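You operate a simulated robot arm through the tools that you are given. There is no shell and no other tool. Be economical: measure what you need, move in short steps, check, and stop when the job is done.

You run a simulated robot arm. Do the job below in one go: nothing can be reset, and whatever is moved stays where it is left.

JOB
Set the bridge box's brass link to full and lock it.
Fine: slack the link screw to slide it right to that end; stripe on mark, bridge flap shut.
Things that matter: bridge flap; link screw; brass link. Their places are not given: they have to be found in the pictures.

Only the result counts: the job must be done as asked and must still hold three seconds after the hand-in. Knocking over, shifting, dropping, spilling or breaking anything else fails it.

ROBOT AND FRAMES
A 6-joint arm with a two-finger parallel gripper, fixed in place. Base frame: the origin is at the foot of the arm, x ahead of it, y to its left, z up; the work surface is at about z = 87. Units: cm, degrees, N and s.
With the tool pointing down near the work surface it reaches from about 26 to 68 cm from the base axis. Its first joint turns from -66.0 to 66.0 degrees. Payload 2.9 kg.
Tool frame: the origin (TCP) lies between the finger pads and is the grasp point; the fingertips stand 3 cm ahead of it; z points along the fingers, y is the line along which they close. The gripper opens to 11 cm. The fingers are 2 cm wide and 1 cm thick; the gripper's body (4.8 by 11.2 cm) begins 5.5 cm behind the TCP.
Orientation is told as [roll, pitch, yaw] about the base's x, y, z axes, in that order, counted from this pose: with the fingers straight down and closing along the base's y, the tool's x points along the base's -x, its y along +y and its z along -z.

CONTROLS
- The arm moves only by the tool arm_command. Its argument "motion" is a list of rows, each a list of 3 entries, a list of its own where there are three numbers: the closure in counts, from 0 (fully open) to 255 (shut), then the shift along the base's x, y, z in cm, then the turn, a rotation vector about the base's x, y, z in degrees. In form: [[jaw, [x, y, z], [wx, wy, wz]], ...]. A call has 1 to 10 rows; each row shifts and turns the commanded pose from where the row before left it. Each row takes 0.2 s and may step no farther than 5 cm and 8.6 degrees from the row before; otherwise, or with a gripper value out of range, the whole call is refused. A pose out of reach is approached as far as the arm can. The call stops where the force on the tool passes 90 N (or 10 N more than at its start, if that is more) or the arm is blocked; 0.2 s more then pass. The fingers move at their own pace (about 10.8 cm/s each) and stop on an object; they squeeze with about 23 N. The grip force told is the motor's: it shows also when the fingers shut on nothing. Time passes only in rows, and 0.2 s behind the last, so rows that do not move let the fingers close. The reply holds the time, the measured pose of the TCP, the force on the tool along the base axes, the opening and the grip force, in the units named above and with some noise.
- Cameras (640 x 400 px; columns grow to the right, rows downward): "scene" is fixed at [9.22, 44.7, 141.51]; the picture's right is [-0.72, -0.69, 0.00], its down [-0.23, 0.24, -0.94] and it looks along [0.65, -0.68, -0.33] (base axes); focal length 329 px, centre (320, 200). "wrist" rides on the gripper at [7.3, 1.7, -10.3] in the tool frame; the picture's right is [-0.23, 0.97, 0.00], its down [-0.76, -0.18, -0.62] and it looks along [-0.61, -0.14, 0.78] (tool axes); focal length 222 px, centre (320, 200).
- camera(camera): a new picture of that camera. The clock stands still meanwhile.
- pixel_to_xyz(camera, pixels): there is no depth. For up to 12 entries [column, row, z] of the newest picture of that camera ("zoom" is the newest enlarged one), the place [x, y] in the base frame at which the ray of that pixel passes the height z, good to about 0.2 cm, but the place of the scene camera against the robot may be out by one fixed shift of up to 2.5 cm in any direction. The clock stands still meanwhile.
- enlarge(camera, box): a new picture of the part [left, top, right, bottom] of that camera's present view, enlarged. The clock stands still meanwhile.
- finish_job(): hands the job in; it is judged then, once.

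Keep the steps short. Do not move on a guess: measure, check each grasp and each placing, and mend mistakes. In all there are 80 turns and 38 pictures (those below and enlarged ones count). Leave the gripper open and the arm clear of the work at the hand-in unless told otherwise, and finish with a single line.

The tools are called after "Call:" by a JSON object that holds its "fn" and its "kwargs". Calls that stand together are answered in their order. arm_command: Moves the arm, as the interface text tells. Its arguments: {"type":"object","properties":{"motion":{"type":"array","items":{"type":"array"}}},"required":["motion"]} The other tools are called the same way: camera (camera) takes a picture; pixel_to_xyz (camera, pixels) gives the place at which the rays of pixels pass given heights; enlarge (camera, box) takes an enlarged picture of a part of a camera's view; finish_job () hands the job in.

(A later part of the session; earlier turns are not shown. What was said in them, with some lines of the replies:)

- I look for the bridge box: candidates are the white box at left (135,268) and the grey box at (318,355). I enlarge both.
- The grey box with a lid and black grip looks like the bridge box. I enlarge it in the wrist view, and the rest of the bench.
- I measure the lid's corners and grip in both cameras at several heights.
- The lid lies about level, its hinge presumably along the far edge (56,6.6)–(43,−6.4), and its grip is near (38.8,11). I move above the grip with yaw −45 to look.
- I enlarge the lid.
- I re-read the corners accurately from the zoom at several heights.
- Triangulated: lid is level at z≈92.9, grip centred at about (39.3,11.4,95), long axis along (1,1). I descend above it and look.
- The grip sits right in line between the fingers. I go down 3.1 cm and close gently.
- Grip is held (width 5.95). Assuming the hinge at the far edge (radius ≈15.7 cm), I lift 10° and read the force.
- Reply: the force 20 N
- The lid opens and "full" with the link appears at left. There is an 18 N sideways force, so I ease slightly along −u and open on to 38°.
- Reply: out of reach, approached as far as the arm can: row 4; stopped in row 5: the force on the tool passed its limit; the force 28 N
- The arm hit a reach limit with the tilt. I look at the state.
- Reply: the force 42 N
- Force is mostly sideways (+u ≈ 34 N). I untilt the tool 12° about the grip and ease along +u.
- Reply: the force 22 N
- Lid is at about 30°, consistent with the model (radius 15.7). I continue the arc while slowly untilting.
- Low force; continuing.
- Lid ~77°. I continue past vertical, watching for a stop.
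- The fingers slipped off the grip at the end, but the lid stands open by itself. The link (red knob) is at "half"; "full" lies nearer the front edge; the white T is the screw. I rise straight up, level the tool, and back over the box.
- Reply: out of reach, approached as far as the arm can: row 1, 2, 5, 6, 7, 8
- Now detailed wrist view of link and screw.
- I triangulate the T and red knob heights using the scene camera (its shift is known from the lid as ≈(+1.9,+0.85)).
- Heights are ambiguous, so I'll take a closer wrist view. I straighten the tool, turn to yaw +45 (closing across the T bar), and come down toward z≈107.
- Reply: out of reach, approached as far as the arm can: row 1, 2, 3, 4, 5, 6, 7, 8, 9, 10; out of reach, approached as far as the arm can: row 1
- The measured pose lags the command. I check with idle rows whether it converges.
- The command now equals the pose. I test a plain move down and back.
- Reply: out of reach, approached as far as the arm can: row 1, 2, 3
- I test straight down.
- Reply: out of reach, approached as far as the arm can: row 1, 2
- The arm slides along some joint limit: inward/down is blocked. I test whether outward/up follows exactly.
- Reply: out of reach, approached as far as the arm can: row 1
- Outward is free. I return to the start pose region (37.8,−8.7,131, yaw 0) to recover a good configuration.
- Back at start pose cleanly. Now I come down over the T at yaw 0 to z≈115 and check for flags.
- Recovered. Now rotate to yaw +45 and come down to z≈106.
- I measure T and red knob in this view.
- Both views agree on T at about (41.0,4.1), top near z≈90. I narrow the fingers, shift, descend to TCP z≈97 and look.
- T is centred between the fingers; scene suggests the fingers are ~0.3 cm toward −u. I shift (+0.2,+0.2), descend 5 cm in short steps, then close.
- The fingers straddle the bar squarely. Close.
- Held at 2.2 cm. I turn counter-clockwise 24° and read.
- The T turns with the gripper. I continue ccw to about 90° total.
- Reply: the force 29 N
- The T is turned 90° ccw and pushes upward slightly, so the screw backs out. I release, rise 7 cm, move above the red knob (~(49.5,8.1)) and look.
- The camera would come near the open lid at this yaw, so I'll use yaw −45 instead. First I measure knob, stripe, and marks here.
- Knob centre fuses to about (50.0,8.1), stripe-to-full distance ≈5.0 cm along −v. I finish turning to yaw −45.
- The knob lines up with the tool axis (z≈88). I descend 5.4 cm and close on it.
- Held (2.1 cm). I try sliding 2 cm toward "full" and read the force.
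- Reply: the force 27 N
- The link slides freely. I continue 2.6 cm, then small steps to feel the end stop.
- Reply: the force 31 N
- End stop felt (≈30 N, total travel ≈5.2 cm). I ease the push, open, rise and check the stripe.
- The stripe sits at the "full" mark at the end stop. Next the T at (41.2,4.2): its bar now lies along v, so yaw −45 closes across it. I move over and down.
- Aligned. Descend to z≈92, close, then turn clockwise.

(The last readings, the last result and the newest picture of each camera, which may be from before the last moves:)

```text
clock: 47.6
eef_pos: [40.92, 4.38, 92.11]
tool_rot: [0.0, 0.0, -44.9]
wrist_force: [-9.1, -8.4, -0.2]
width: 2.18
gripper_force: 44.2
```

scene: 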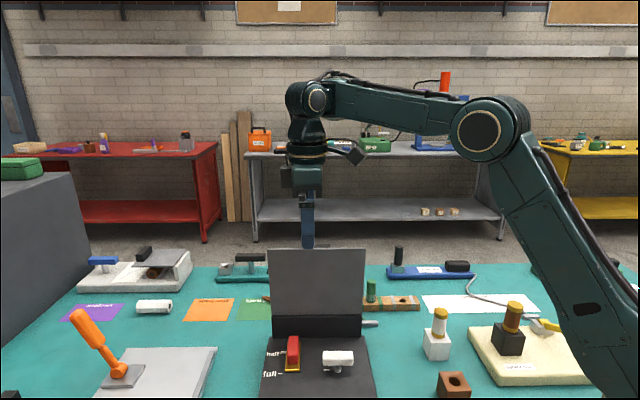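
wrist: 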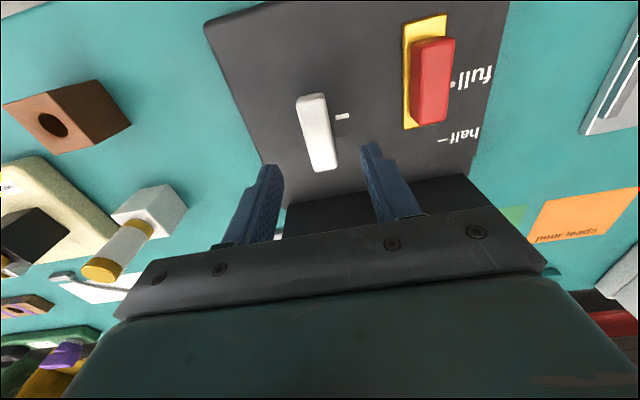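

Held. Turn clockwise, first 74°.

Call:
{"fn": "arm_command", "kwargs": {"motion": [[255, [-0.1, -0.1, 0], [0, 0, -8.2]], [255, [0, 0, 0], [0, 0, -8.2]], [255, [0, 0, 0], [0, 0, -8.2]], [255, [0, 0, 0], [0, 0, -8.2]], [255, [0, 0, -0.05], [0, 0, -8.2]], [255, [0, 0, 0], [0, 0, -8.2]], [255, [0, 0, -0.05], [0, 0, -8.2]], [255, [0, 0, 0], [0, 0, -8.2]], [255, [0, 0, 0], [0, 0, -8.2]], [255, [0, 0, 0], [0, 0, 0]]]}}

Call:
{"fn": "arm_command", "kwargs": {"motion": [[255, [0, 0, 0], [0, 0, -8.2]], [255, [0, 0, 0], [0, 0, -8]], [255, [0, 0, 0], [0, 0, 0]]]}}

```text
clock: 49.8
eef_pos: [41.01, 4.36, 92.08]
tool_rot: [0.2, 0.1, -118.7]
wrist_force: [7.2, 14.8, -7.0]
width: 2.16
gripper_force: 44.9
```

```text
clock: 50.6
eef_pos: [41.13, 4.35, 92.13]
tool_rot: [0.2, 0.1, -135.0]
wrist_force: [9.3, 13.4, 5.1]
width: 2.19
gripper_force: 45.0
```

Back to its locked angle. I press 6° further to make sure it is tight, then release and rise.

Call:
{"fn": "arm_command", "kwargs": {"motion": [[255, [0, 0, 0], [0, 0, -3]], [255, [0, 0, 0], [0, 0, -3]], [255, [0, 0, 0], [0, 0, 0]]]}}

Call:
{"fn": "arm_command", "kwargs": {"motion": [[130, [0, 0, 0], [0, 0, 0]], [130, [0, 0, 0], [0, 0, 0]], [130, [0, 0, 2], [0, 0, 0]], [130, [0, 0, 3], [0, 0, 0]], [130, [0, 0, 4], [0, 0, 0]], [130, [0, 0, 4], [0, 0, 0]], [0, [0, 0, 4], [0, 0, 0]], [0, [0, 0, 0], [0, 0, 0]]]}}

Call:
{"fn": "enlarge", "kwargs": {"camera": "scene", "box": [240, 250, 400, 400]}}

```text
clock: 51.4
eef_pos: [41.2, 4.31, 92.05]
tool_rot: [0.2, 0.0, -141.0]
wrist_force: [14.5, 12.5, 9.3]
width: 2.17
gripper_force: 45.0
```

```text
clock: 53.2
eef_pos: [40.98, 4.14, 109.08]
tool_rot: [0.2, -0.1, -140.9]
wrist_force: [-0.2, -0.1, -0.2]
width: 11.02
gripper_force: 0.0
```

```text
2.67 times, centred on (320, 325) of scene
```

zoom: 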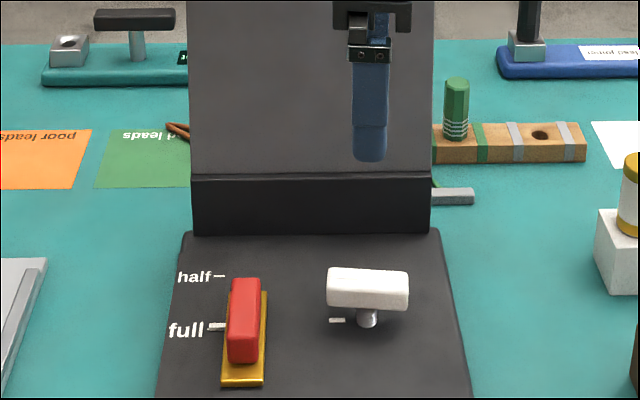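

The T is back in locked position, stripe on "full". Now the lid: I'll straddle its top edge with open fingers (closing along v), off to the side of its grip at u≈29.5, and lead it down. First rise and move above the edge.

Call:
{"fn": "arm_command", "kwargs": {"motion": [[0, [0, 0, 4], [0, 0, 3]], [0, [0, 0, 4], [0, 0, 3]], [0, [0, 0, 4], [0, 0, 0]], [0, [2, -3.1, 0], [0, 0, 0]], [0, [2, -3.1, 0], [0, 0, 0]], [0, [2, -3.1, 0], [0, 0, 0]], [0, [0, 0, 0], [0, 0, 0]]]}}

Call:
{"fn": "camera", "kwargs": {"camera": "wrist"}}

```text
clock: 54.8
eef_pos: [46.93, -5.13, 121.16]
tool_rot: [0.1, -0.1, -135.0]
wrist_force: [0.1, 0.3, -0.1]
width: 11.03
gripper_force: 0.1
```

```text
2 pictures are left
```

wrist: 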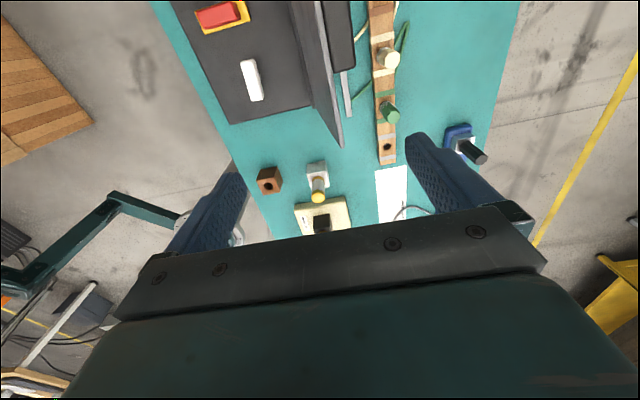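

I measure the lid's top edge line (from (342,147) to (325,50)) at z≈110.

Call:
{"fn": "pixel_to_xyz", "kwargs": {"camera": "wrist", "pixels": [[342, 147, 110], [342, 147, 108], [325, 50, 110], [325, 50, 108], [340, 62, 108], [340, 62, 110]]}}

```text
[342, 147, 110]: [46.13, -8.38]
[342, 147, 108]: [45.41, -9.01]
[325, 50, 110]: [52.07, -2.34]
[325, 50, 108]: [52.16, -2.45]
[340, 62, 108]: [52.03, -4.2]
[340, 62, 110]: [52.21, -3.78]
```

Lid's edge is at v≈38.5, z≈109.8 (open ≈100°). I lower the open fingers around it and narrow the gap to ~5 cm.

Call:
{"fn": "arm_command", "kwargs": {"motion": [[0, [0.95, -1.0, -2], [0, 0, 0]], [0, [0, 0, -3], [0, 0, 0]], [0, [0, 0, -3], [0, 0, 0]], [0, [0, 0, -3], [0, 0, 0]], [0, [0, 0, 0], [0, 0, 0]], [140, [0, 0, 0], [0, 0, 0]], [140, [0, 0, 0], [0, 0, 0]]]}}

```text
clock: 56.4
eef_pos: [47.84, -6.11, 110.21]
tool_rot: [0.1, 0.0, -134.8]
wrist_force: [-0.4, -0.3, 0.0]
width: 4.96
gripper_force: 0.0
```

Now lead the lid back along its arc, first to ~68°.

Call:
{"fn": "arm_command", "kwargs": {"motion": [[140, [-1.56, 1.56, 0.25], [0, 0, 0]], [140, [-1.56, 1.56, -0.09], [0, 0, 0]], [140, [-1.54, 1.54, -0.4], [0, 0, 0]], [140, [-1.47, 1.47, -0.75], [0, 0, 0]], [140, [0, 0, 0], [0, 0, 0]]]}}

```text
clock: 57.6
eef_pos: [41.53, 0.2, 109.38]
tool_rot: [0.2, 0.0, -134.9]
wrist_force: [0.3, -0.4, 1.2]
width: 4.94
gripper_force: 0.1
```

Almost no force. I continue to ~36°.

Call:
{"fn": "arm_command", "kwargs": {"motion": [[140, [-1.3, 1.3, -1.05], [0, 0, 0]], [140, [-1.22, 1.22, -1.35], [0, 0, 0]], [140, [-1.0, 1.0, -1.6], [0, 0, 0]], [140, [-0.78, 0.78, -1.85], [0, 0, 0]], [140, [0, 0, 0], [0, 0, 0]]]}}

Call:
{"fn": "enlarge", "kwargs": {"camera": "scene", "box": [230, 240, 420, 400]}}

```text
clock: 58.8
eef_pos: [37.42, 4.3, 103.22]
tool_rot: [0.1, -0.1, -134.9]
wrist_force: [0.5, -0.2, 0.3]
width: 4.95
gripper_force: 0.0
```

```text
2.50 times, centred on (325, 320) of scene
```

zoom: 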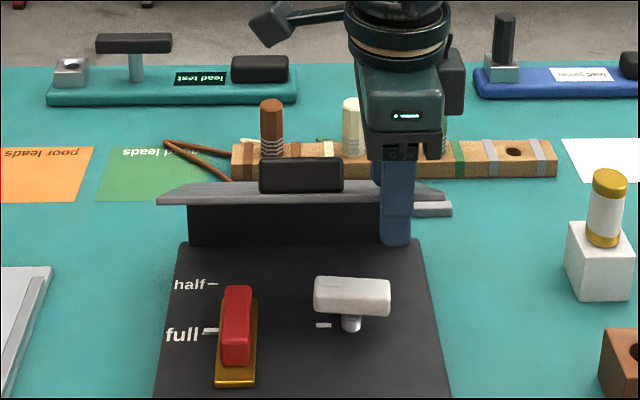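

The lid is captive in the gap at ~35°, resting on the front finger. I lower it to ~20°.

Call:
{"fn": "arm_command", "kwargs": {"motion": [[140, [-0.6, 0.6, -1.3], [0, 0, 0]], [140, [-0.6, 0.6, -1.3], [0, 0, 0]], [140, [0, 0, 0], [0, 0, 0]]]}}

```text
clock: 59.6
eef_pos: [36.44, 5.55, 100.72]
tool_rot: [0.1, 0.0, -134.9]
wrist_force: [0.1, 0.3, -0.1]
width: 4.98
gripper_force: 0.0
```

Now I slip the front finger clear forwards so the lid drops the last bit, then rise slightly and close the fingers.

Call:
{"fn": "arm_command", "kwargs": {"motion": [[140, [-0.8, 0.8, 0], [0, 0, 0]], [140, [-0.8, 0.8, 0], [0, 0, 0]], [140, [0, 0, 0], [0, 0, 0]], [140, [0, 0, 2], [0, 0, 0]], [255, [0, 0, 0], [0, 0, 0]], [255, [0, 0, 0], [0, 0, 0]], [255, [0, 0, 0], [0, 0, 0]]]}}

```text
clock: 61.2
eef_pos: [34.71, 7.13, 102.65]
tool_rot: [0.1, -0.1, -134.9]
wrist_force: [-0.1, -0.8, -0.5]
width: 0.0
gripper_force: 22.3
```

I press gently down on the lid near its front edge to verify it is shut: expected contact at TCP z≈95.9.

Call:
{"fn": "arm_command", "kwargs": {"motion": [[255, [0.7, -0.7, -1.5], [0, 0, 0]], [255, [0, 0, -1.5], [0, 0, 0]], [255, [0, 0, -1.2], [0, 0, 0]], [255, [0, 0, -0.8], [0, 0, 0]], [255, [0, 0, -0.6], [0, 0, 0]], [255, [0, 0, -0.5], [0, 0, 0]], [255, [0, 0, -0.4], [0, 0, 0]], [255, [0, 0, -0.3], [0, 0, 0]], [255, [0, 0, 0], [0, 0, 0]]]}}

```text
clock: 63.2
eef_pos: [35.34, 6.51, 96.07]
tool_rot: [0.3, 0.0, -135.0]
wrist_force: [-15.9, 2.0, 54.4]
width: 0.01
gripper_force: 23.0
```

Contact at z≈93, matching the original shut height. I rise, open and retreat toward the start pose.

Call:
{"fn": "arm_command", "kwargs": {"motion": [[255, [0, 0, 3], [0, 0, 0]], [255, [0, 0, 4.5], [0, 0, 0]], [200, [0, 0, 4.5], [0, 0, 0]], [100, [0, 0, 4.5], [0, 0, 0]], [0, [0.5, -2, 4.5], [0, 0, 0]], [0, [0.5, -3, 4], [0, 0, 0]], [0, [0.5, -3, 4], [0, 0, 0]], [0, [0.5, -3, 4], [0, 0, 0]], [0, [0, 0, 0], [0, 0, 0]]]}}

Call:
{"fn": "camera", "kwargs": {"camera": "scene"}}

```text
refused: row 6 steps farther than a row can; nothing moved
```

```text
0 pictures are left
```

scene: 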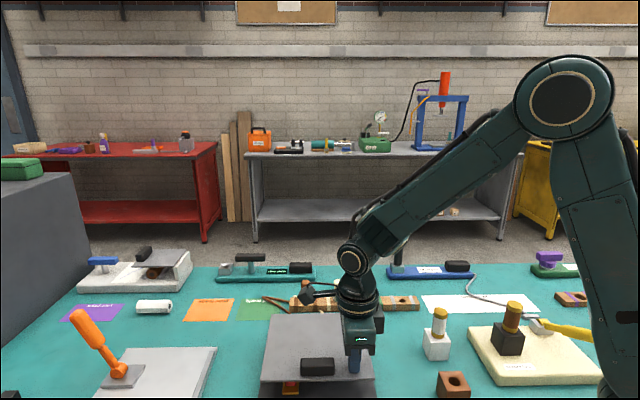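

The lid is shut at its original outline, with the link's front visible at (290,388). The retreat was refused for step size; I redo it with smaller steps.

Call:
{"fn": "arm_command", "kwargs": {"motion": [[255, [0, 0, 3], [0, 0, 0]], [255, [0, 0, 4], [0, 0, 0]], [200, [0, 0, 4], [0, 0, 0]], [100, [0, 0, 4], [0, 0, 0]], [0, [0.5, -2, 4], [0, 0, 0]], [0, [0.5, -2.5, 4], [0, 0, 0]], [0, [0.5, -2.5, 4], [0, 0, 0]], [0, [0.5, -2.5, 4], [0, 0, 0]], [0, [0, 0, 0], [0, 0, 0]]]}}

```text
clock: 65.2
eef_pos: [37.46, -2.85, 126.73]
tool_rot: [0.1, 0.0, -134.9]
wrist_force: [-0.2, -0.6, -0.1]
width: 11.02
gripper_force: 0.1
```

The arm is clear and the gripper open. I hand in.

Call:
{"fn": "finish_job", "kwargs": {}}

```text
The job is handed in.
```

The brass link is at full against its end stop with the stripe on the mark, the link screw is turned back tight, and the bridge flap is shut.
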